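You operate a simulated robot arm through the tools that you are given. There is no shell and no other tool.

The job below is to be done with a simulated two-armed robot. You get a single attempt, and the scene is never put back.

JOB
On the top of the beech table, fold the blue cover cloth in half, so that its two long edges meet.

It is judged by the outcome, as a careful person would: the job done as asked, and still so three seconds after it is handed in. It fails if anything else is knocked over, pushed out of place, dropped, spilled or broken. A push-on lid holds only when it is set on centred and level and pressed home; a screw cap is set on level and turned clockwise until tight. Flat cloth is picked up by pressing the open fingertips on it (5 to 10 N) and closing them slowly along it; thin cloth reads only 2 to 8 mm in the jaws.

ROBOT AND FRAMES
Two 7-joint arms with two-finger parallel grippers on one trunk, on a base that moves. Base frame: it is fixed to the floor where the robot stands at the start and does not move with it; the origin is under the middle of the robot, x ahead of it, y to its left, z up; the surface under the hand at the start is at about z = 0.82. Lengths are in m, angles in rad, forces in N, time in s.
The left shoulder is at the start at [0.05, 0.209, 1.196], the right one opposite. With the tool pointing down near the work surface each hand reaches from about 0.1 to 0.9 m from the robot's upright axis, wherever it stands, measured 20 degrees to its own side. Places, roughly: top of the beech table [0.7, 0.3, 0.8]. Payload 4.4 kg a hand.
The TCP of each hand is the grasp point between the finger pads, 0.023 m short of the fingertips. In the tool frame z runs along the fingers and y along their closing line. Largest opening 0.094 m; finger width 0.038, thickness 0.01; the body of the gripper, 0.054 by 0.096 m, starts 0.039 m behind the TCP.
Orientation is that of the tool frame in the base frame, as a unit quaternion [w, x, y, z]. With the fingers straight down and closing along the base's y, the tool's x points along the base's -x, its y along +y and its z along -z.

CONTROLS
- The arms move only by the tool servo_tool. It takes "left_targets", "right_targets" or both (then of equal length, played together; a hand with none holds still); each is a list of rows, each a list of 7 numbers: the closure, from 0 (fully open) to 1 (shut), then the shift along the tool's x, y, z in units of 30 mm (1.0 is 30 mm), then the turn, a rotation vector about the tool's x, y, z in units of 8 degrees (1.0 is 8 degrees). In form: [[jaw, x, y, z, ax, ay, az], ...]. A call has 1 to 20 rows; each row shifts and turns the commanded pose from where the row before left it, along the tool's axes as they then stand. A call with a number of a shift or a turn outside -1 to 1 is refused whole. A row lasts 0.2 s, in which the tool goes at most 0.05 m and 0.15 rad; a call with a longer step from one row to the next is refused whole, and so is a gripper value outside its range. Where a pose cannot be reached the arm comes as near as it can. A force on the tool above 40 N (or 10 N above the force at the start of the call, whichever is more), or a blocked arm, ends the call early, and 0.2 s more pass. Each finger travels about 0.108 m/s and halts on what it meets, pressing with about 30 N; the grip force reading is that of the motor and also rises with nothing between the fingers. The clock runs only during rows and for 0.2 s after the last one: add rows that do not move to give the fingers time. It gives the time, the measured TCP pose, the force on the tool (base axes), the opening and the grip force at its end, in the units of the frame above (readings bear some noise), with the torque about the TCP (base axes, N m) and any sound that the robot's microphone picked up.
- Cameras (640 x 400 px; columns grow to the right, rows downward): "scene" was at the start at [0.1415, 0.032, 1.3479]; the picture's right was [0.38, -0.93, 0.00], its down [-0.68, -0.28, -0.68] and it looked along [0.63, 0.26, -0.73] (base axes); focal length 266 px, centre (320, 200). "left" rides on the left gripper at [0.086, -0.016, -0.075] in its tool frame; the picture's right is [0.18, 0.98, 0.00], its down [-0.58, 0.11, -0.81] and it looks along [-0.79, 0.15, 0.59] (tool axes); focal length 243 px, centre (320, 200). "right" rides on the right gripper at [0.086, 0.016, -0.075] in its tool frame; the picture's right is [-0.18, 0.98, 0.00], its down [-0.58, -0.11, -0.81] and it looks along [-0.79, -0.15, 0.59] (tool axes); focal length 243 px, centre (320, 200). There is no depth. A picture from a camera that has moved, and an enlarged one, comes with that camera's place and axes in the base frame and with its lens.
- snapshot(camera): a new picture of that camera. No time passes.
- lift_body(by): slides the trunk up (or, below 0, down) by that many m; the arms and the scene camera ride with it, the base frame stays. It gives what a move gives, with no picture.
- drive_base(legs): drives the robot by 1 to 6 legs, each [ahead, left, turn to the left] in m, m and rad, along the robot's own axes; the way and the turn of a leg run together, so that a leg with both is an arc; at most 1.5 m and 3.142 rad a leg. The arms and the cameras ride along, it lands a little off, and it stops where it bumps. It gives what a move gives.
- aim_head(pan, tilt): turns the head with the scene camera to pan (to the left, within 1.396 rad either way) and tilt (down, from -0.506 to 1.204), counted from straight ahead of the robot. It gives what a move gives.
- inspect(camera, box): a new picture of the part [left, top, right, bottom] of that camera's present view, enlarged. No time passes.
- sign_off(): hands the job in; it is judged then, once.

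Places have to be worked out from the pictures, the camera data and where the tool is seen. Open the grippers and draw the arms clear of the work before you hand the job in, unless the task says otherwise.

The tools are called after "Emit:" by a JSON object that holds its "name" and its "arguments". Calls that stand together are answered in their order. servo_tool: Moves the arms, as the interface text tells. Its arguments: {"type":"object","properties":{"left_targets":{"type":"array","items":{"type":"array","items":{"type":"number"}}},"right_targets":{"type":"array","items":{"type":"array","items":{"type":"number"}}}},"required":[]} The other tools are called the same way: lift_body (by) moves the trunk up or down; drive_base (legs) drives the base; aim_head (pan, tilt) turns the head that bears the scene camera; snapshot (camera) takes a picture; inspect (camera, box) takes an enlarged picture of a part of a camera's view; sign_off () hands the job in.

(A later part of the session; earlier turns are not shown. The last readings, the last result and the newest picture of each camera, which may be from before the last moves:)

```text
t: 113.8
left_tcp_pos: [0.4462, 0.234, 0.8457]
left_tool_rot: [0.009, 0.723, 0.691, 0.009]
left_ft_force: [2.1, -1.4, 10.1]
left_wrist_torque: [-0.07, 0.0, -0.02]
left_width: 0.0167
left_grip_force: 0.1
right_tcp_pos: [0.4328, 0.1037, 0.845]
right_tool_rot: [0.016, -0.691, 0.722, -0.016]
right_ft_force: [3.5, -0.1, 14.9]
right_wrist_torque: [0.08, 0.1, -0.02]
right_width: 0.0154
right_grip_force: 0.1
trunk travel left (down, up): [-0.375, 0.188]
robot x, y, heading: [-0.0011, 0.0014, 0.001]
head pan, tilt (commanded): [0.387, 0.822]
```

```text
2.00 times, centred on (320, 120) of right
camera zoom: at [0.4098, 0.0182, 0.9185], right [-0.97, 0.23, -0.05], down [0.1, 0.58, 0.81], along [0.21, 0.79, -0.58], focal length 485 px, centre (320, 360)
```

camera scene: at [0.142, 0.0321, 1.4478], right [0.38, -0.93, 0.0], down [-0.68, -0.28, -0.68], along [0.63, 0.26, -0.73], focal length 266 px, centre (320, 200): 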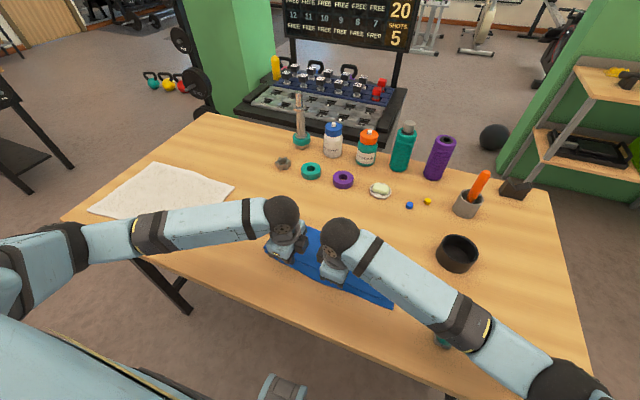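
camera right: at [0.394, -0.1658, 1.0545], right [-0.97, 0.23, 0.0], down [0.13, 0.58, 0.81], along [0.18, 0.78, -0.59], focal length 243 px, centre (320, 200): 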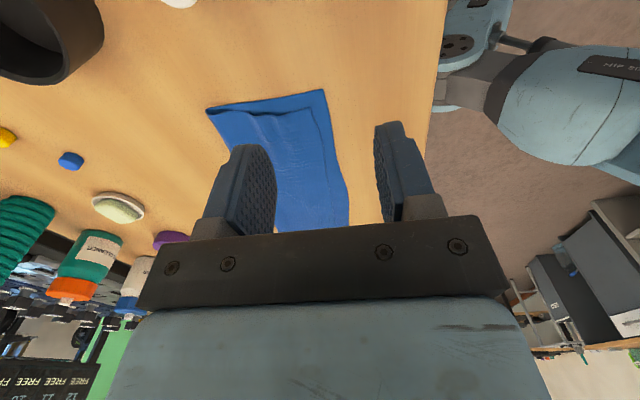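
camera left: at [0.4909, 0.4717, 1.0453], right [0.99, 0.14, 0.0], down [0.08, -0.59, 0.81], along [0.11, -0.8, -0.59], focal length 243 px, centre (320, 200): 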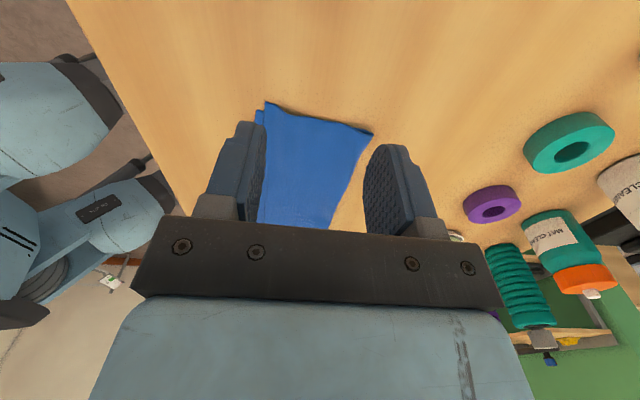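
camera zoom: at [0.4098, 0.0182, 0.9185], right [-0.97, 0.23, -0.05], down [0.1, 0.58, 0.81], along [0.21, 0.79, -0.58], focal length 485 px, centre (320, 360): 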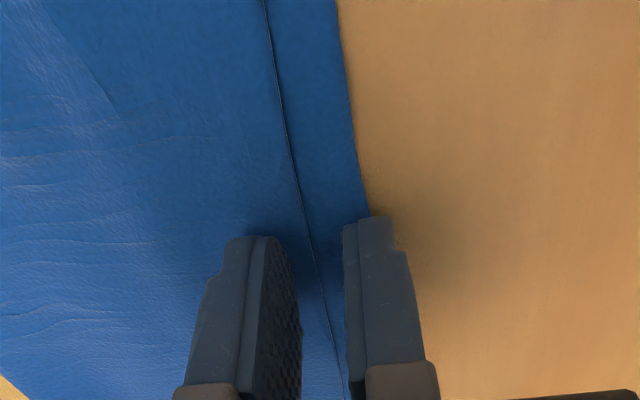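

It works: the strip of lower layer showing has narrowed on both sides. I continue closing, easing the pressure a little.

Emit:
{"name": "servo_tool", "arguments": {"left_targets": [[0.83, 0, -0.026, -0.008, 0, 0, 0], [0.847, 0, -0.026, 0, 0, 0, 0], [0.864, 0, -0.026, 0, 0, 0, 0], [0.881, 0, -0.026, 0, 0, 0, 0], [0.898, 0, -0.026, 0, 0, 0, 0], [0.898, 0, 0, 0, 0, 0, 0]], "right_targets": [[0.843, 0, 0.026, -0.02, 0, 0, 0], [0.86, 0, 0.026, 0, 0, 0, 0], [0.877, 0, 0.026, 0, 0, 0, 0], [0.894, 0, 0.026, 0, 0, 0, 0], [0.905, 0, 0.017, 0, 0, 0, 0], [0.905, 0, 0, 0, 0, 0, 0]]}}

Emit:
{"name": "inspect", "arguments": {"camera": "left", "box": [160, 20, 480, 220]}}

Emit:
{"name": "inspect", "arguments": {"camera": "right", "box": [160, 20, 480, 220]}}

Emit:
{"name": "inspect", "arguments": {"camera": "scene", "box": [240, 205, 400, 305]}}

```text
t: 115.2
left_tcp_pos: [0.4427, 0.2353, 0.8457]
left_tool_rot: [0.01, 0.723, 0.691, 0.009]
left_ft_force: [2.7, -1.7, 11.6]
left_wrist_torque: [-0.02, -0.06, -0.01]
left_width: 0.0104
left_grip_force: 1.1
right_tcp_pos: [0.4322, 0.1029, 0.8462]
right_tool_rot: [0.016, -0.692, 0.722, -0.016]
right_ft_force: [-0.7, 0.5, 4.6]
right_wrist_torque: [0.0, 0.01, -0.02]
right_width: 0.0087
right_grip_force: 0.1
trunk travel left (down, up): [-0.375, 0.188]
robot x, y, heading: [-0.0006, 0.0033, -0.003]
head pan, tilt (commanded): [0.387, 0.822]
```

```text
2.00 times, centred on (320, 120) of left
camera zoom: at [0.4282, 0.321, 0.9204], right [0.99, 0.14, 0.03], down [0.06, -0.58, 0.81], along [0.13, -0.8, -0.59], focal length 485 px, centre (320, 360)
```

zoom: 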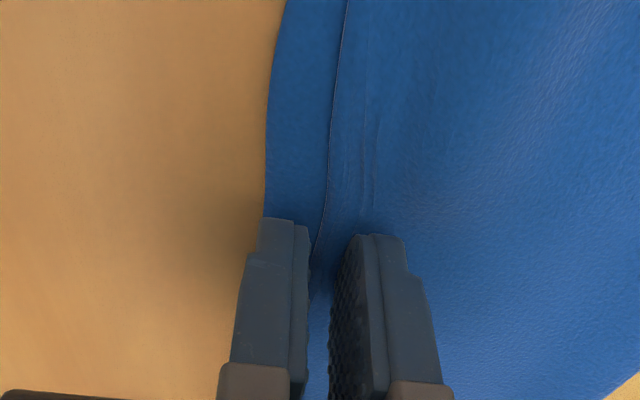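

```text
2.00 times, centred on (320, 120) of right
camera zoom: at [0.4078, 0.0177, 0.9189], right [-0.97, 0.23, -0.05], down [0.1, 0.58, 0.81], along [0.21, 0.78, -0.58], focal length 485 px, centre (320, 360)
```

zoom: 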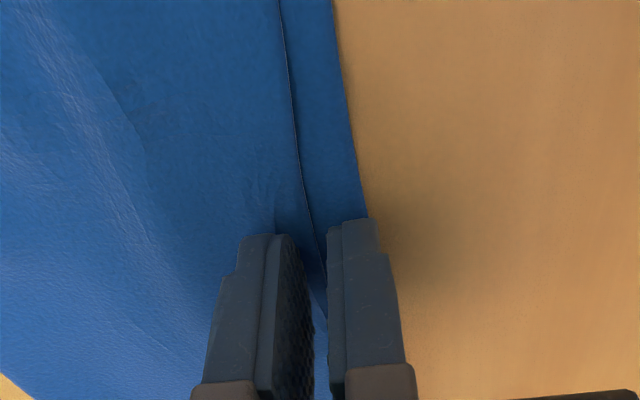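

```text
4.00 times, centred on (320, 255) of scene
camera zoom: at [0.1404, 0.0313, 1.448], right [0.38, -0.93, 0.0], down [-0.68, -0.28, -0.68], along [0.63, 0.26, -0.73], focal length 1062 px, centre (320, -20)
```

zoom: 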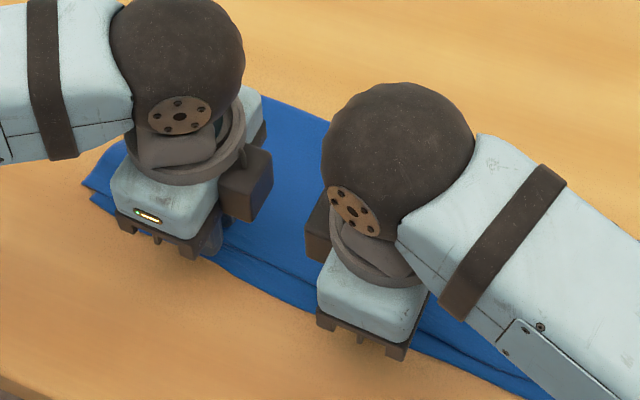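

The gap is now about 1.4 cm at the left hand and 1.3 cm at the right, down from 2.1 and 2.4 cm. I lift straight up, clear the view and measure the whole edge.

Emit:
{"name": "servo_tool", "arguments": {"left_targets": [[0.898, 0, 0, -0.1, 0, 0, 0], [0.898, 0, 0, -0.3, 0, 0, 0], [0.85, 0, 0, -0.7, 0, 0, 0], [0.8, 0.4, 0, -0.9, 0, 0, 0], [0.75, 0.8, 0, -0.9, 0, 0, 0], [0.7, 0.9, 0, -0.5, 0, 0, 0], [0.7, 0.9, 0, 0, 0, 0, 0], [0.7, 0.9, 0, 0, 0, 0, 0], [0.7, 0, 0, 0, 0, 0, 0]], "right_targets": [[0.905, 0, 0, -0.1, 0, 0, 0], [0.905, 0, 0, -0.3, 0, 0, 0], [0.85, 0, 0, -0.7, 0, 0, 0], [0.8, 0.4, 0, -0.9, 0, 0, 0], [0.75, 0.8, 0, -0.9, 0, 0, 0], [0.7, 0.9, 0, -0.5, 0, 0, 0], [0.7, 0.9, 0, 0, 0, 0, 0], [0.7, 0.9, 0, 0, 0, 0, 0], [0.7, 0, 0, 0, 0, 0, 0]]}}

Emit:
{"name": "inspect", "arguments": {"camera": "scene", "box": [240, 205, 400, 305]}}

Emit:
{"name": "snapshot", "arguments": {"camera": "left"}}

Emit:
{"name": "snapshot", "arguments": {"camera": "right"}}

```text
t: 117.2
left_tcp_pos: [0.4458, 0.3526, 0.9473]
left_tool_rot: [0.008, 0.722, 0.691, 0.009]
left_ft_force: [-0.4, -0.1, 0.9]
left_wrist_torque: [-0.01, 0.01, 0.01]
left_width: 0.0281
left_grip_force: 0.1
right_tcp_pos: [0.4255, -0.0142, 0.9447]
right_tool_rot: [0.017, -0.691, 0.723, -0.016]
right_ft_force: [-0.8, 0.4, -0.9]
right_wrist_torque: [-0.02, 0.02, 0.02]
right_width: 0.028
right_grip_force: 0.0
trunk travel left (down, up): [-0.375, 0.188]
robot x, y, heading: [0.0009, -0.0024, 0.001]
head pan, tilt (commanded): [0.387, 0.822]
```

```text
4.00 times, centred on (320, 255) of scene
camera zoom: at [0.1418, 0.0323, 1.4479], right [0.38, -0.93, 0.0], down [-0.68, -0.28, -0.68], along [0.63, 0.26, -0.73], focal length 1062 px, centre (320, -20)
```

zoom: 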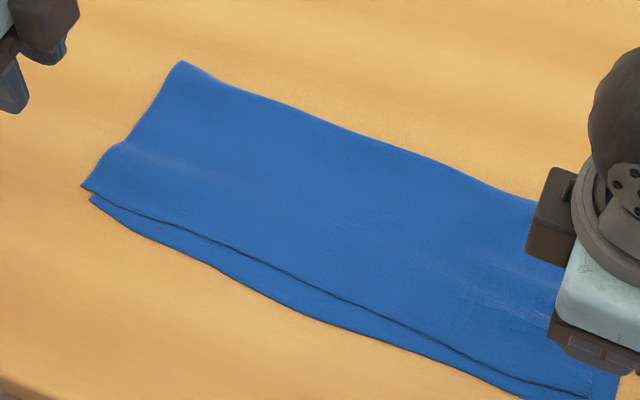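

```text
taken
camera left: at [0.4311, 0.4387, 1.0225], right [0.99, 0.14, 0.02], down [0.06, -0.58, 0.81], along [0.13, -0.8, -0.59], focal length 243 px, centre (320, 200)
```

left: 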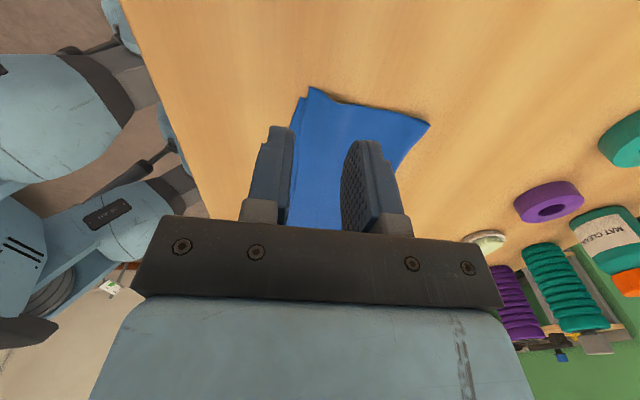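

```text
taken
camera right: at [0.4, -0.099, 1.0183], right [-0.97, 0.23, -0.04], down [0.1, 0.58, 0.81], along [0.21, 0.78, -0.58], focal length 243 px, centre (320, 200)
```

right: 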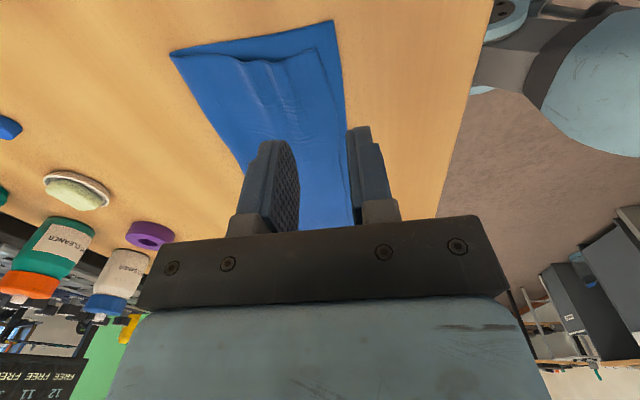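

Much better: the gap is now roughly 0.7 to 1.7 cm along the edge. I do one more holding stroke at y≈0.18 (left hand) and y≈0.005 (right hand).

Emit:
{"name": "servo_tool", "arguments": {"left_targets": [[0.836, -0.481, -0.015, 0.1, 0, 0, 0], [0.836, -0.481, -0.015, 0.1, 0, 0, 0], [0.836, -0.481, -0.015, 0.15, 0, 0, 0], [0.836, -0.481, -0.015, 0.2, 0, 0, 0], [0.836, -0.481, -0.015, 0.2, 0, 0, 0], [0.836, -0.481, -0.015, 0.25, 0, 0, 0], [0.836, -0.481, -0.015, 0.25, 0, 0, 0], [0.836, -0.481, -0.015, 0.25, 0, 0, 0], [0.836, -0.481, -0.015, 0.25, 0, 0, 0], [0.836, -0.481, -0.015, 0.25, 0, 0, 0], [0.836, -0.481, -0.015, 0.25, 0, 0, 0], [0.836, -0.481, -0.015, 0.25, 0, 0, 0], [0.836, 0, 0, 0, 0, 0, 0]], "right_targets": [[0.862, -0.053, 0, 0.202, 0, 0, 0], [0.862, -0.053, 0, 0.202, 0, 0, 0], [0.862, -0.053, 0, 0.202, 0, 0, 0], [0.862, -0.053, 0, 0.202, 0, 0, 0], [0.862, -0.053, 0, 0.202, 0, 0, 0], [0.862, -0.053, 0, 0.202, 0, 0, 0], [0.862, -0.053, 0, 0.202, 0, 0, 0], [0.862, -0.053, 0, 0.202, 0, 0, 0], [0.862, -0.053, 0, 0.202, 0, 0, 0], [0.862, -0.053, 0, 0.202, 0, 0, 0], [0.862, -0.053, 0, 0.202, 0, 0, 0], [0.862, -0.053, 0, 0.202, -0.12, 0, 0], [0.862, 0, 0, 0, 0, 0, 0]]}}

Emit:
{"name": "inspect", "arguments": {"camera": "left", "box": [160, 20, 480, 220]}}

Emit:
{"name": "inspect", "arguments": {"camera": "right", "box": [160, 20, 480, 220]}}

```text
t: 120.0
left_tcp_pos: [0.4338, 0.1786, 0.8698]
left_tool_rot: [0.009, 0.723, 0.691, 0.009]
left_ft_force: [0.4, -0.3, 1.1]
left_wrist_torque: [-0.03, 0.0, 0.04]
left_width: 0.0155
left_grip_force: 0.0
right_tcp_pos: [0.4246, 0.0071, 0.8742]
right_tool_rot: [0.009, -0.691, 0.722, -0.01]
right_ft_force: [0.5, -0.1, 0.0]
right_wrist_torque: [0.01, -0.03, 0.0]
right_width: 0.0129
right_grip_force: 0.1
trunk travel left (down, up): [-0.375, 0.188]
robot x, y, heading: [-0.0005, -0.0011, 0.001]
head pan, tilt (commanded): [0.387, 0.822]
```

```text
2.00 times, centred on (320, 120) of left
camera zoom: at [0.4201, 0.2647, 0.9453], right [0.99, 0.14, 0.02], down [0.06, -0.58, 0.81], along [0.13, -0.8, -0.59], focal length 485 px, centre (320, 360)
```

zoom: 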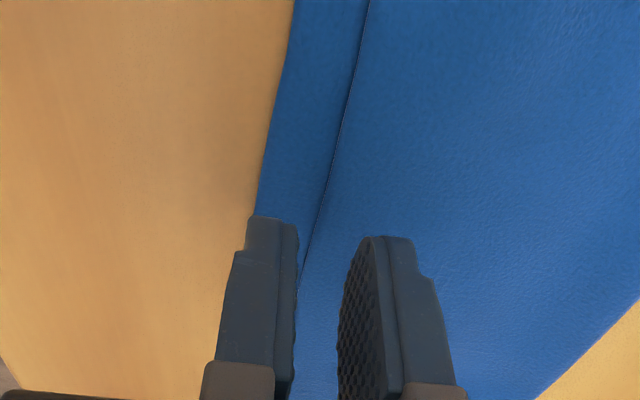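

```text
2.00 times, centred on (320, 120) of right
camera zoom: at [0.4024, -0.0786, 0.9478], right [-0.97, 0.23, -0.03], down [0.11, 0.58, 0.81], along [0.2, 0.78, -0.59], focal length 485 px, centre (320, 360)
```

zoom: 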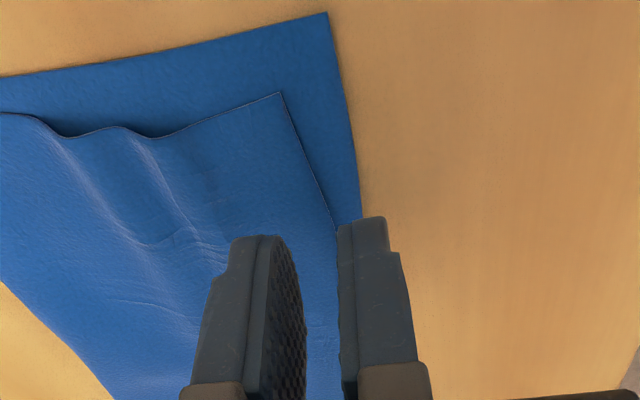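

The left hand is well placed. I shift the right hand 1.2 cm further to the right, toward the corner, and the left a touch back, then lower both to just above contact.

Emit:
{"name": "servo_tool", "arguments": {"left_targets": [[0.836, 0, -0.03, 0.15, 0, 0, 0], [0.836, 0, -0.03, 0.15, 0, 0, 0], [0.836, 0, 0, 0.15, 0, 0, 0], [0.836, 0, 0, 0.12, 0, 0, 0], [0.836, 0, 0, 0.08, 0, 0, 0], [0.836, 0, 0, 0.05, 0, 0, 0], [0.836, 0, 0, 0, 0, 0, 0]], "right_targets": [[0.862, 0.2, 0, 0.15, 0, 0, 0], [0.862, 0.2, 0, 0.15, 0, 0, 0], [0.862, 0, 0, 0.2, 0, 0, 0], [0.862, 0, 0, 0.15, 0, 0, 0], [0.862, 0, 0, 0.12, 0, 0, 0], [0.862, 0, 0, 0.08, 0, 0, 0], [0.862, 0, 0, 0, 0, 0, 0]]}}

Emit:
{"name": "inspect", "arguments": {"camera": "left", "box": [160, 20, 480, 220]}}

Emit:
{"name": "inspect", "arguments": {"camera": "right", "box": [160, 20, 480, 220]}}

```text
t: 121.6
left_tcp_pos: [0.4337, 0.1801, 0.8497]
left_tool_rot: [0.01, 0.722, 0.692, 0.007]
left_ft_force: [-0.3, 0.1, -0.4]
left_wrist_torque: [-0.02, 0.0, 0.0]
left_width: 0.0154
left_grip_force: 0.1
right_tcp_pos: [0.4282, -0.0063, 0.8483]
right_tool_rot: [0.009, -0.691, 0.722, -0.009]
right_ft_force: [0.6, -0.9, -0.1]
right_wrist_torque: [-0.01, -0.02, 0.0]
right_width: 0.0132
right_grip_force: 0.0
trunk travel left (down, up): [-0.375, 0.188]
robot x, y, heading: [0.0029, -0.001, -0.001]
head pan, tilt (commanded): [0.387, 0.822]
```

```text
2.00 times, centred on (320, 120) of left
camera zoom: at [0.4193, 0.2654, 0.9253], right [0.99, 0.14, 0.02], down [0.06, -0.58, 0.81], along [0.13, -0.8, -0.59], focal length 485 px, centre (320, 360)
```

zoom: 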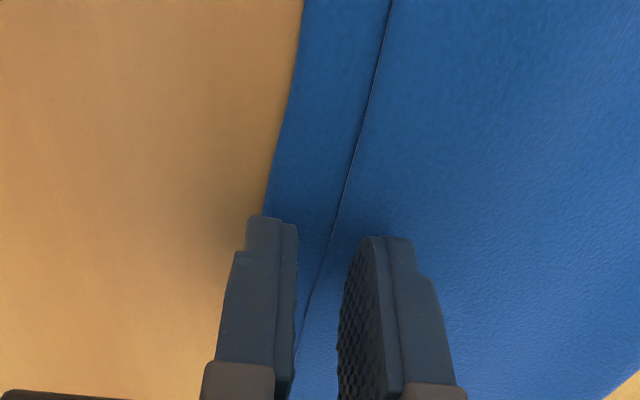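

```text
2.00 times, centred on (320, 120) of right
camera zoom: at [0.4038, -0.0911, 0.9219], right [-0.97, 0.23, -0.03], down [0.11, 0.58, 0.81], along [0.2, 0.78, -0.59], focal length 485 px, centre (320, 360)
```

zoom: 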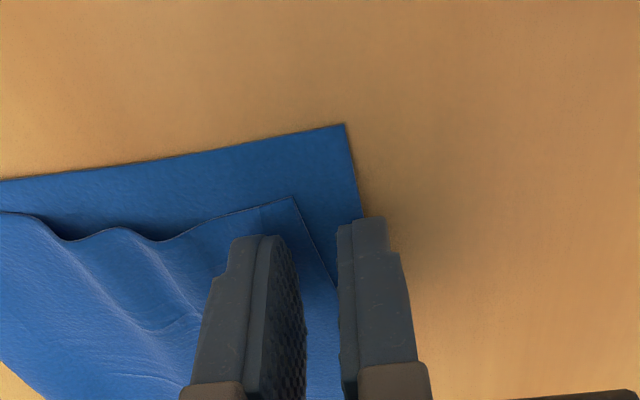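

Placement looks right on both sides. I lower into light contact.

Emit:
{"name": "servo_tool", "arguments": {"left_targets": [[0.836, 0, 0, 0.06, 0, 0, 0], [0.836, 0, 0, 0.05, 0, 0, 0], [0.836, 0, 0, 0, 0, 0, 0]], "right_targets": [[0.862, 0, 0, 0.05, 0, 0, 0], [0.862, 0, 0, 0.03, 0, 0, 0], [0.862, 0, 0, 0, 0, 0, 0]]}}

```text
t: 122.4
left_tcp_pos: [0.4332, 0.1793, 0.8474]
left_tool_rot: [0.009, 0.722, 0.692, 0.008]
left_ft_force: [0.5, 1.0, 0.9]
left_wrist_torque: [0.0, 0.01, 0.0]
left_width: 0.0153
left_grip_force: 0.2
right_tcp_pos: [0.4268, -0.0042, 0.8458]
right_tool_rot: [0.01, -0.692, 0.722, -0.01]
right_ft_force: [1.1, -0.2, 3.3]
right_wrist_torque: [0.05, -0.04, 0.02]
right_width: 0.0132
right_grip_force: 0.2
trunk travel left (down, up): [-0.375, 0.188]
robot x, y, heading: [0.0011, -0.0025, 0.004]
head pan, tilt (commanded): [0.387, 0.822]
```

Emit:
{"name": "servo_tool", "arguments": {"left_targets": [[0.836, 0, 0, 0.035, 0, 0, 0], [0.851, 0, -0.024, 0.01, 0, 0, 0], [0.866, 0, -0.024, 0, 0, 0, 0], [0.881, 0, -0.024, 0, 0, 0, 0], [0.896, 0, -0.024, 0, 0, 0, 0], [0.911, 0, -0.024, 0, 0, 0, 0], [0.926, 0, -0.024, 0, 0, 0, 0], [0.941, 0, -0.024, 0, 0, 0, 0], [0.941, 0, 0, 0, 0, 0, 0]], "right_targets": [[0.862, 0, 0, 0.01, 0, 0, 0], [0.874, 0, 0.019, 0.01, 0, 0, 0], [0.886, 0, 0.019, 0, 0, 0, 0], [0.898, 0, 0.019, 0, 0, 0, 0], [0.91, 0, 0.019, 0, 0, 0, 0], [0.922, 0, 0.019, 0, 0, 0, 0], [0.934, 0, 0.019, 0, 0, 0, 0], [0.934, 0, 0, 0, 0, 0, 0], [0.934, 0, 0, 0, 0, 0, 0]]}}

Emit:
{"name": "inspect", "arguments": {"camera": "left", "box": [160, 20, 480, 220]}}

Emit:
{"name": "inspect", "arguments": {"camera": "right", "box": [160, 20, 480, 220]}}

```text
t: 124.4
left_tcp_pos: [0.4278, 0.1815, 0.8459]
left_tool_rot: [0.01, 0.722, 0.691, 0.008]
left_ft_force: [1.0, 0.3, 2.1]
left_wrist_torque: [0.02, -0.06, -0.02]
left_width: 0.0057
left_grip_force: 0.3
right_tcp_pos: [0.4227, -0.0048, 0.8451]
right_tool_rot: [0.011, -0.692, 0.722, -0.01]
right_ft_force: [1.6, 0.5, 5.6]
right_wrist_torque: [0.04, -0.06, -0.01]
right_width: 0.0067
right_grip_force: 1.1
trunk travel left (down, up): [-0.375, 0.188]
robot x, y, heading: [0.002, -0.0016, -0.003]
head pan, tilt (commanded): [0.387, 0.822]
```

```text
2.00 times, centred on (320, 120) of left
camera zoom: at [0.4136, 0.2655, 0.9208], right [0.99, 0.14, 0.02], down [0.06, -0.58, 0.81], along [0.13, -0.8, -0.59], focal length 485 px, centre (320, 360)
```

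zoom: 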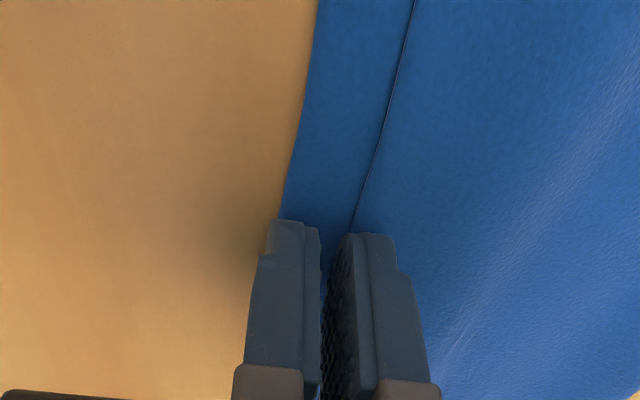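

```text
2.00 times, centred on (320, 120) of right
camera zoom: at [0.3993, -0.091, 0.9192], right [-0.97, 0.23, -0.03], down [0.11, 0.58, 0.81], along [0.2, 0.78, -0.59], focal length 485 px, centre (320, 360)
```

zoom: 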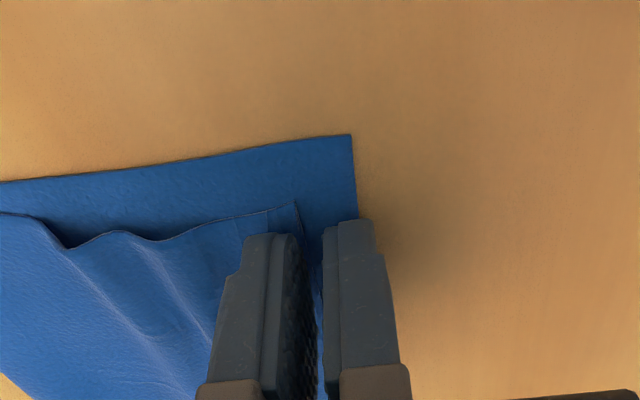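

This time the inner fingers slipped because I pressed too lightly; the earlier, firmer stroke worked. I raise a few millimetres, re-space the fingers, add a little tilt toward the outer ones and press again.

Emit:
{"name": "servo_tool", "arguments": {"left_targets": [[0.941, 0, 0, -0.12, 0, 0, 0], [0.87, 0, 0.07, -0.05, 0, 0, 0], [0.8, 0, 0.07, 0, -0.19, 0, 0], [0.8, 0, 0, 0, 0, 0, 0], [0.8, 0, 0, 0.08, 0, 0, 0], [0.8, 0, 0, 0.05, 0, 0, 0], [0.8, 0, 0, 0, 0, 0, 0]], "right_targets": [[0.934, 0, 0, -0.12, 0, 0, 0], [0.9, 0, 0.03, -0.05, 0, 0, 0], [0.856, 0, 0.03, 0, 0.19, 0, 0], [0.856, 0, 0, 0, 0, 0, 0], [0.856, 0, 0, 0.08, 0, 0, 0], [0.856, 0, 0, 0.05, 0, 0, 0], [0.856, 0, 0, 0, 0, 0, 0]]}}

Emit:
{"name": "inspect", "arguments": {"camera": "left", "box": [160, 20, 480, 220]}}

Emit:
{"name": "inspect", "arguments": {"camera": "right", "box": [160, 20, 480, 220]}}

```text
t: 126.0
left_tcp_pos: [0.4326, 0.1801, 0.8459]
left_tool_rot: [0.019, 0.722, 0.691, 0.017]
left_ft_force: [-0.2, 0.0, 0.6]
left_wrist_torque: [0.01, 0.0, -0.01]
left_width: 0.0189
left_grip_force: 0.1
right_tcp_pos: [0.4203, -0.0056, 0.8457]
right_tool_rot: [0.019, -0.691, 0.722, -0.02]
right_ft_force: [0.1, 0.1, 0.1]
right_wrist_torque: [0.04, 0.02, 0.03]
right_width: 0.0131
right_grip_force: 0.0
trunk travel left (down, up): [-0.375, 0.188]
robot x, y, heading: [0.0024, 0.0025, -0.003]
head pan, tilt (commanded): [0.387, 0.822]
```

```text
2.00 times, centred on (320, 120) of left
camera zoom: at [0.4161, 0.2659, 0.9214], right [0.99, 0.14, 0.05], down [0.04, -0.58, 0.81], along [0.14, -0.8, -0.58], focal length 485 px, centre (320, 360)
```

zoom: 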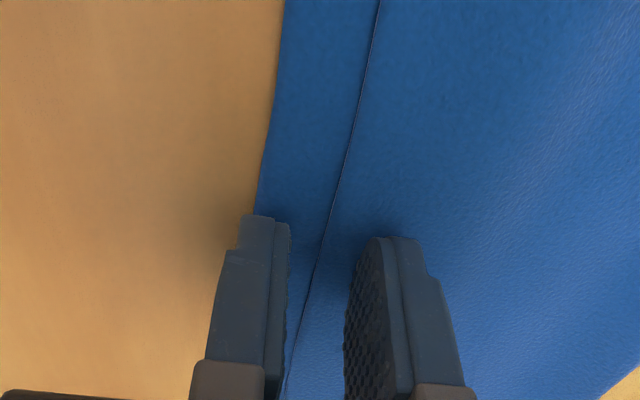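

```text
2.00 times, centred on (320, 120) of right
camera zoom: at [0.3962, -0.0911, 0.9191], right [-0.97, 0.23, -0.05], down [0.09, 0.58, 0.81], along [0.22, 0.78, -0.58], focal length 485 px, centre (320, 360)
```

zoom: 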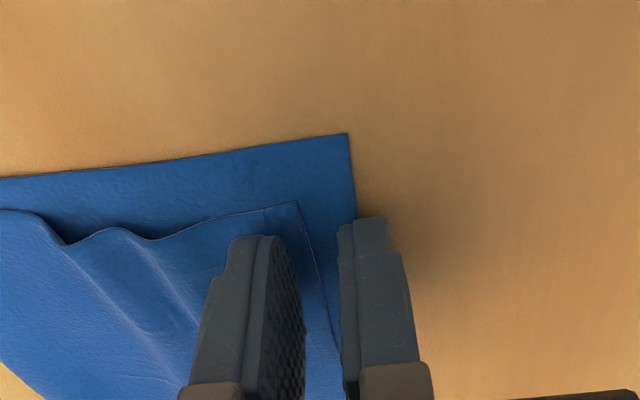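

Emit:
{"name": "servo_tool", "arguments": {"left_targets": [[0.8, 0, 0, 0.04, 0, 0, 0], [0.8, 0, 0, 0.03, 0, 0, 0], [0.8, 0, 0, 0, 0, 0, 0]], "right_targets": [[0.856, 0, 0, 0.03, 0, 0, 0], [0.856, 0, 0, 0.025, 0, 0, 0], [0.856, 0, 0, 0, 0, 0, 0]]}}

```text
t: 126.8
left_tcp_pos: [0.433, 0.1808, 0.8458]
left_tool_rot: [0.02, 0.722, 0.691, 0.018]
left_ft_force: [-2.6, -0.2, 18.2]
left_wrist_torque: [-0.05, 0.35, -0.05]
left_width: 0.0192
left_grip_force: 0.3
right_tcp_pos: [0.4195, -0.0059, 0.8455]
right_tool_rot: [0.019, -0.691, 0.722, -0.019]
right_ft_force: [0.3, -0.1, 2.3]
right_wrist_torque: [0.0, -0.01, -0.03]
right_width: 0.0137
right_grip_force: 0.1
trunk travel left (down, up): [-0.375, 0.188]
robot x, y, heading: [0.0012, -0.0015, 0.002]
head pan, tilt (commanded): [0.387, 0.822]
```

Emit:
{"name": "servo_tool", "arguments": {"left_targets": [[0.8, 0, 0, -0.01, 0.19, 0, 0], [0.8, 0, 0, 0, 0, 0, 0]], "right_targets": [[0.856, 0, 0, 0.03, 0, 0, 0], [0.856, 0, 0, 0, 0, 0, 0]]}}

```text
t: 127.4
left_tcp_pos: [0.4334, 0.1795, 0.8447]
left_tool_rot: [0.01, 0.723, 0.691, 0.009]
left_ft_force: [1.7, -1.3, 11.6]
left_wrist_torque: [-0.09, 0.02, 0.04]
left_width: 0.0192
left_grip_force: 0.2
right_tcp_pos: [0.421, -0.0061, 0.8446]
right_tool_rot: [0.021, -0.691, 0.722, -0.02]
right_ft_force: [-2.4, -0.6, 14.3]
right_wrist_torque: [-0.05, 0.1, 0.01]
right_width: 0.0135
right_grip_force: 0.1
trunk travel left (down, up): [-0.375, 0.188]
robot x, y, heading: [0.0018, 0.0011, 0.0]
head pan, tilt (commanded): [0.387, 0.822]
```

Both hands now press at about 12 to 14 N with the load balanced. I close slowly with the outer fingers held still.

Emit:
{"name": "servo_tool", "arguments": {"left_targets": [[0.815, 0, -0.0235, 0, 0, 0, 0], [0.83, 0, -0.0235, 0, 0, 0, 0], [0.845, 0, -0.0235, 0, 0, 0, 0], [0.86, 0, -0.0235, 0, 0, 0, 0], [0.875, 0, -0.0235, 0, 0, 0, 0], [0.89, 0, -0.0235, 0, 0, 0, 0], [0.905, 0, -0.0235, 0, 0, 0, 0], [0.92, 0, -0.0235, 0, 0, 0, 0], [0.92, 0, 0, 0, 0, 0, 0]], "right_targets": [[0.8655, 0, 0.0149, 0, 0, 0, 0], [0.875, 0, 0.0149, 0, 0, 0, 0], [0.8845, 0, 0.0149, 0, 0, 0, 0], [0.894, 0, 0.0149, 0, 0, 0, 0], [0.9035, 0, 0.0149, 0, 0, 0, 0], [0.913, 0, 0.0149, 0, 0, 0, 0], [0.9225, 0, 0.0149, 0, 0, 0, 0], [0.932, 0, 0.0149, 0, 0, 0, 0], [0.932, 0, 0, 0, 0, 0, 0]]}}

Emit:
{"name": "inspect", "arguments": {"camera": "left", "box": [160, 20, 480, 220]}}

Emit:
{"name": "inspect", "arguments": {"camera": "right", "box": [160, 20, 480, 220]}}

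```text
t: 129.4
left_tcp_pos: [0.4257, 0.1804, 0.8452]
left_tool_rot: [0.009, 0.722, 0.692, 0.009]
left_ft_force: [0.9, 0.4, 3.4]
left_wrist_torque: [-0.05, -0.06, -0.01]
left_width: 0.0075
left_grip_force: 0.1
right_tcp_pos: [0.4184, -0.0071, 0.8439]
right_tool_rot: [0.02, -0.691, 0.722, -0.019]
right_ft_force: [4.2, 2.8, 22.1]
right_wrist_torque: [0.14, -0.1, 0.01]
right_width: 0.0069
right_grip_force: 1.3
trunk travel left (down, up): [-0.375, 0.188]
robot x, y, heading: [0.0, -0.0003, 0.002]
head pan, tilt (commanded): [0.387, 0.822]
```

```text
2.00 times, centred on (320, 120) of left
camera zoom: at [0.4118, 0.2666, 0.9207], right [0.99, 0.14, 0.03], down [0.06, -0.58, 0.81], along [0.13, -0.8, -0.59], focal length 485 px, centre (320, 360)
```

zoom: 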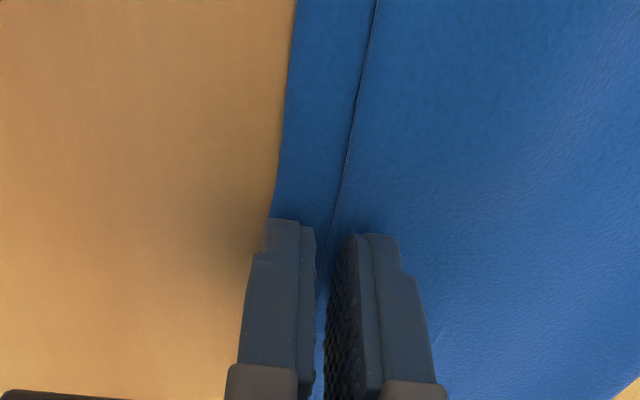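

```text
2.00 times, centred on (320, 120) of right
camera zoom: at [0.3925, -0.0909, 0.9182], right [-0.97, 0.23, -0.06], down [0.09, 0.58, 0.81], along [0.22, 0.78, -0.58], focal length 485 px, centre (320, 360)
```

zoom: 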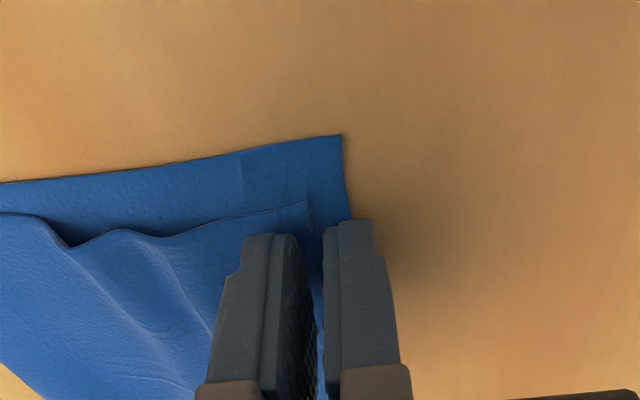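

The gap shrank again on both sides. I lift straight up and check the whole cloth.

Emit:
{"name": "servo_tool", "arguments": {"left_targets": [[0.92, 0, 0, -0.1, 0, 0, 0], [0.92, 0, 0, -0.3, 0, 0, 0], [0.88, 0, 0, -0.7, 0, 0, 0], [0.85, 0.5, 0, -0.8, 0, 0, 0], [0.8, 0.9, 0, -0.8, 0, 0, 0], [0.8, 0.95, 0, -0.5, 0, 0, 0], [0.8, 0.95, 0, 0, 0, 0, 0], [0.8, 0.95, 0, 0, 0, 0, 0], [0.8, 0.95, 0, 0, 0, 0, 0], [0.8, 0.95, 0, 0, 0, 0, 0], [0.8, 0, 0, 0, 0, 0, 0]], "right_targets": [[0.932, 0, 0, -0.1, 0, 0, 0], [0.932, 0, 0, -0.3, 0, 0, 0], [0.9, 0, 0, -0.7, 0, 0, 0], [0.88, 0.3, 0, -0.8, 0, 0, 0], [0.86, 0.6, 0, -0.8, 0, 0, 0], [0.86, 0.9, 0.2, -0.7, 0, 0, 0], [0.86, 0.9, 0.2, -0.6, 0, 0, 0], [0.86, 0.5, 0, 0, 0, 0, 0], [0.86, 0, 0, 0, 0, 0, 0], [0.86, 0, 0, 0, 0, 0, 0], [0.86, 0, 0, 0, 0, 0, 0]]}}

Emit:
{"name": "snapshot", "arguments": {"camera": "scene"}}

Emit:
{"name": "inspect", "arguments": {"camera": "scene", "box": [236, 210, 396, 310]}}

Emit:
{"name": "inspect", "arguments": {"camera": "left", "box": [160, 0, 480, 200]}}

Emit:
{"name": "inspect", "arguments": {"camera": "right", "box": [160, 0, 480, 200]}}

```text
t: 131.8
left_tcp_pos: [0.4339, 0.361, 0.9414]
left_tool_rot: [0.009, 0.723, 0.691, 0.008]
left_ft_force: [-0.1, 0.3, 0.1]
left_wrist_torque: [-0.02, -0.01, 0.04]
left_width: 0.019
left_grip_force: 0.1
right_tcp_pos: [0.3957, -0.1009, 0.9624]
right_tool_rot: [0.019, -0.692, 0.722, -0.019]
right_ft_force: [-1.1, 0.2, 0.0]
right_wrist_torque: [0.05, 0.02, -0.02]
right_width: 0.0133
right_grip_force: 0.1
trunk travel left (down, up): [-0.375, 0.188]
robot x, y, heading: [-0.0025, -0.002, -0.002]
head pan, tilt (commanded): [0.387, 0.822]
```

```text
taken
camera scene: at [0.1418, 0.0317, 1.4479], right [0.38, -0.93, 0.0], down [-0.68, -0.28, -0.68], along [0.63, 0.26, -0.73], focal length 266 px, centre (320, 200)
```

scene: 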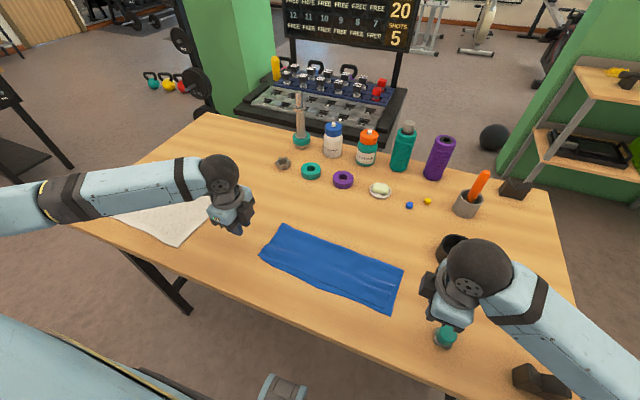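

```text
4.00 times, centred on (316, 260) of scene
camera zoom: at [0.1418, 0.0317, 1.4479], right [0.38, -0.93, 0.0], down [-0.68, -0.28, -0.68], along [0.63, 0.26, -0.73], focal length 1062 px, centre (336, -40)
```

zoom: 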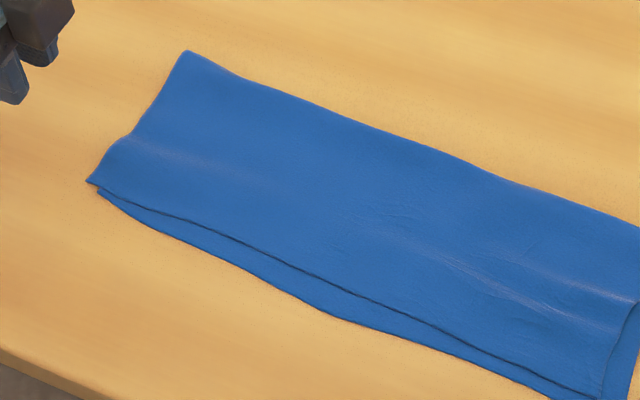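

```text
2.00 times, centred on (320, 100) of left
camera zoom: at [0.4191, 0.4464, 1.0169], right [0.99, 0.14, 0.02], down [0.06, -0.58, 0.81], along [0.13, -0.8, -0.59], focal length 485 px, centre (320, 400)
```

zoom: 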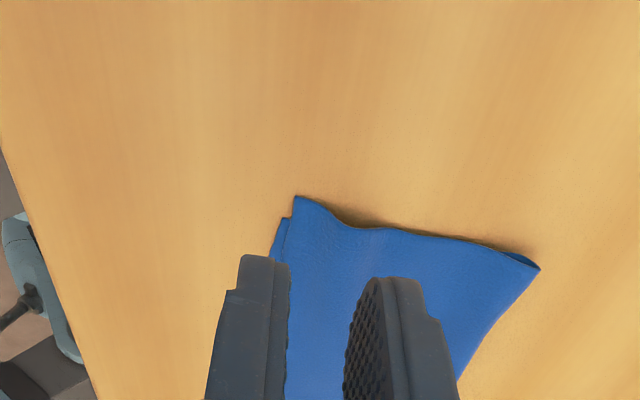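

```text
2.00 times, centred on (320, 100) of right
camera zoom: at [0.3709, -0.1861, 1.0366], right [-0.97, 0.23, -0.05], down [0.09, 0.58, 0.81], along [0.22, 0.78, -0.58], focal length 485 px, centre (320, 400)
```

zoom: 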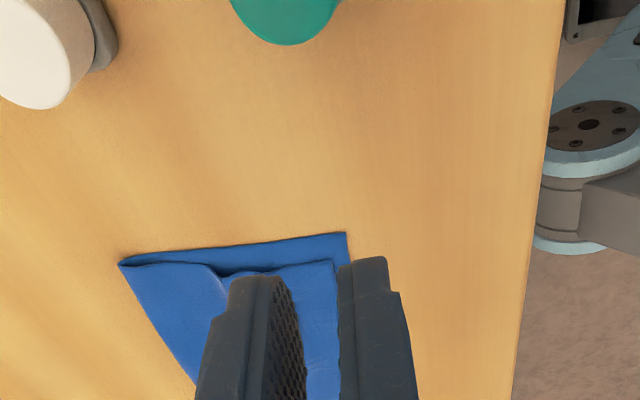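

The edges now meet to within about 0.3 to 1.3 cm along their length. What remains is some loft at the fold and bumps near the right end, so I'll pat the fold down with closed fingertips, pressing straight down only. First I level the hands and move above the ends of the fold.

Emit:
{"name": "servo_tool", "arguments": {"left_targets": [[0.9, -0.276, 0.4425, 0.2, 0.18, 0, 0], [1, -0.276, 0.4425, 0.25, 0, 0, 0], [1, -0.276, 0.4425, 0.25, 0, 0, 0], [1, -0.276, 0.4425, 0.3, 0, 0, 0], [1, -0.276, 0.4425, 0.3, 0, 0, 0], [1, -0.276, 0.4425, 0.3, 0, 0, 0], [1, -0.276, 0.4425, 0.35, 0, 0, 0], [1, -0.276, 0.4425, 0.4, 0, 0, 0], [1, 0, 0, 0, 0, 0, 0]], "right_targets": [[0.9, -0.339, -0.496, 0.1, -0.38, 0, 0], [1, -0.339, -0.496, 0.3, 0, 0, 0], [1, -0.339, -0.496, 0.4, 0, 0, 0], [1, -0.339, -0.496, 0.4, 0, 0, 0], [1, -0.339, -0.496, 0.45, 0, 0, 0], [1, -0.339, -0.496, 0.45, 0, 0, 0], [1, -0.339, -0.496, 0.45, 0, 0, 0], [1, -0.339, -0.496, 0.5, 0, 0, 0], [1, 0, 0, 0, 0, 0, 0]]}}

Emit:
{"name": "snapshot", "arguments": {"camera": "scene"}}

Emit:
{"name": "inspect", "arguments": {"camera": "left", "box": [160, 20, 480, 220]}}

Emit:
{"name": "inspect", "arguments": {"camera": "right", "box": [160, 20, 480, 220]}}

```text
t: 133.8
left_tcp_pos: [0.5337, 0.2941, 0.8716]
left_tool_rot: [-0.001, 0.723, 0.691, 0.0]
left_ft_force: [-0.3, -0.5, 0.7]
left_wrist_torque: [0.0, -0.04, -0.03]
left_width: 0.0
left_grip_force: 30.2
right_tcp_pos: [0.5159, -0.0224, 0.8728]
right_tool_rot: [0.001, -0.691, 0.722, -0.001]
right_ft_force: [0.0, -0.1, -0.9]
right_wrist_torque: [0.0, -0.02, 0.02]
right_width: 0.0
right_grip_force: 29.8
trunk travel left (down, up): [-0.375, 0.188]
robot x, y, heading: [-0.001, -0.0017, 0.001]
head pan, tilt (commanded): [0.387, 0.822]
```

```text
taken
camera scene: at [0.1409, 0.0318, 1.448], right [0.38, -0.93, 0.0], down [-0.68, -0.28, -0.68], along [0.63, 0.26, -0.73], focal length 266 px, centre (320, 200)
```

scene: 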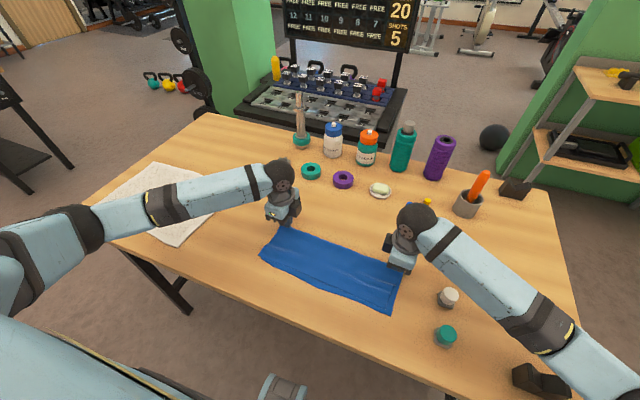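

```text
2.00 times, centred on (320, 120) of left
camera zoom: at [0.5222, 0.3809, 0.9465], right [0.99, 0.14, 0.0], down [0.08, -0.59, 0.81], along [0.11, -0.8, -0.59], focal length 485 px, centre (320, 360)
```

zoom: 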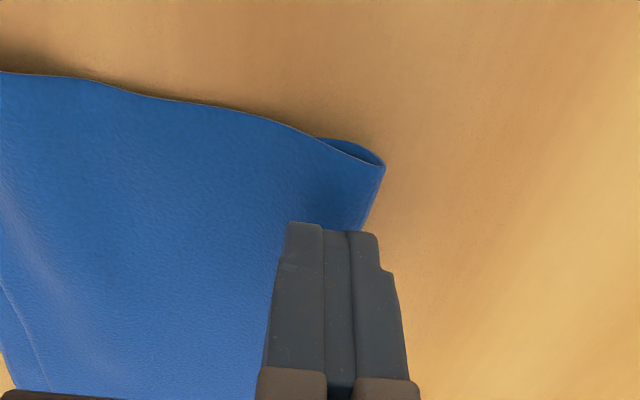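

```text
2.00 times, centred on (320, 120) of right
camera zoom: at [0.4951, -0.1094, 0.9472], right [-0.97, 0.23, 0.0], down [0.13, 0.58, 0.81], along [0.18, 0.79, -0.59], focal length 485 px, centre (320, 360)
```

zoom: 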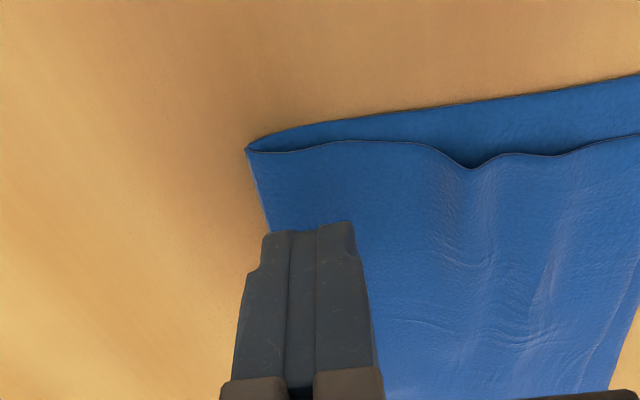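

Both closed fingertips are above the fold. I pat straight down at three spots along the fold with each hand.

Emit:
{"name": "servo_tool", "arguments": {"left_targets": [[1, 0, 0, 0.4, 0, 0, 0], [1, 0, 0, 0.3, 0, 0, 0], [1, 0, 0, 0.17, 0, 0, 0], [1, 0, 0, 0, 0, 0, 0], [1, 0, 0, -0.4, 0, 0, 0], [1, -0.9, 0, 0, 0, 0, 0], [1, -0.9, 0, 0, 0, 0, 0], [1, 0, 0, 0.25, 0, 0, 0], [1, 0, 0, 0.15, 0, 0, 0], [1, 0, 0, 0, 0, 0, 0], [1, 0, 0, -0.4, 0, 0, 0], [1, -0.85, 0, 0, 0, 0, 0], [1, -0.85, 0, 0, 0, 0, 0], [1, 0, 0, 0.25, 0, 0, 0], [1, 0, 0, 0.15, 0, 0, 0], [1, 0, 0, 0, 0, 0, 0], [1, 0, 0, -0.4, 0, 0, 0], [1, 0, 0, -0.4, 0, 0, 0]], "right_targets": [[1, 0, 0, 0.4, 0, 0, 0], [1, 0, 0, 0.3, 0, 0, 0], [1, 0, 0, 0.19, 0, 0, 0], [1, 0, 0, 0, 0, 0, 0], [1, 0, 0, -0.4, 0, 0, 0], [1, -0.55, 0, 0, 0, 0, 0], [1, -0.55, 0, 0, 0, 0, 0], [1, 0, 0, 0.25, 0, 0, 0], [1, 0, 0, 0.15, 0, 0, 0], [1, 0, 0, 0, 0, 0, 0], [1, 0, 0, -0.4, 0, 0, 0], [1, -0.55, 0, 0, 0, 0, 0], [1, -0.55, 0, 0, 0, 0, 0], [1, 0, 0, 0.25, 0, 0, 0], [1, 0, 0, 0.15, 0, 0, 0], [1, 0, 0, 0, 0, 0, 0], [1, 0, 0, -0.4, 0, 0, 0], [1, 0, 0, -0.4, 0, 0, 0]]}}

Emit:
{"name": "inspect", "arguments": {"camera": "left", "box": [160, 0, 480, 200]}}

Emit:
{"name": "inspect", "arguments": {"camera": "right", "box": [160, 0, 480, 200]}}

Emit:
{"name": "inspect", "arguments": {"camera": "scene", "box": [236, 210, 412, 320]}}

```text
t: 137.6
left_tcp_pos: [0.5309, 0.1889, 0.867]
left_tool_rot: [0.0, 0.723, 0.69, 0.0]
left_ft_force: [0.2, 0.1, 0.2]
left_wrist_torque: [-0.01, 0.03, -0.01]
left_width: 0.0
left_grip_force: 30.1
right_tcp_pos: [0.5199, 0.0404, 0.8705]
right_tool_rot: [0.0, -0.692, 0.722, -0.002]
right_ft_force: [0.1, 0.1, -0.3]
right_wrist_torque: [-0.01, 0.01, 0.0]
right_width: 0.0003
right_grip_force: 29.7
trunk travel left (down, up): [-0.375, 0.188]
robot x, y, heading: [0.0001, -0.002, 0.003]
head pan, tilt (commanded): [0.387, 0.822]
```

```text
2.00 times, centred on (320, 100) of left
camera zoom: at [0.5184, 0.2752, 0.9434], right [0.99, 0.14, 0.0], down [0.08, -0.59, 0.81], along [0.11, -0.8, -0.59], focal length 485 px, centre (320, 400)
```

zoom: 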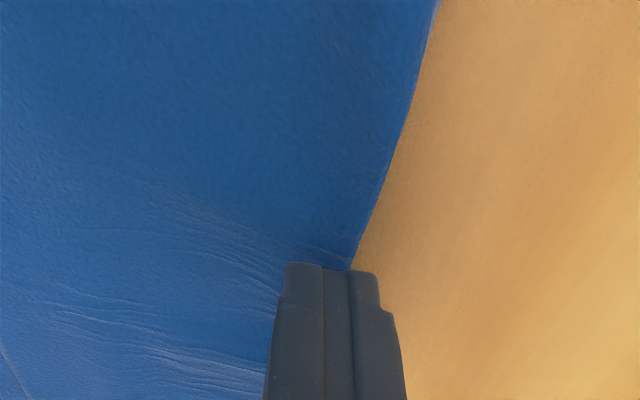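

```text
2.00 times, centred on (320, 100) of right
camera zoom: at [0.4992, -0.0451, 0.9448], right [-0.97, 0.23, 0.0], down [0.13, 0.58, 0.81], along [0.18, 0.79, -0.59], focal length 485 px, centre (320, 400)
```

zoom: 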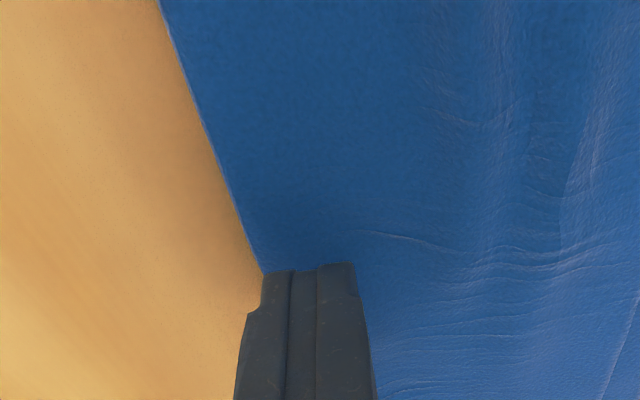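

```text
3.64 times, centred on (324, 265) of scene
camera zoom: at [0.1414, 0.032, 1.4479], right [0.38, -0.93, 0.0], down [-0.68, -0.28, -0.68], along [0.63, 0.26, -0.73], focal length 966 px, centre (306, -36)
```

zoom: 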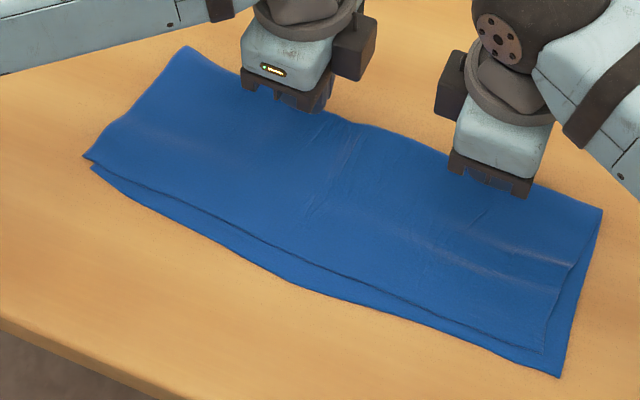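

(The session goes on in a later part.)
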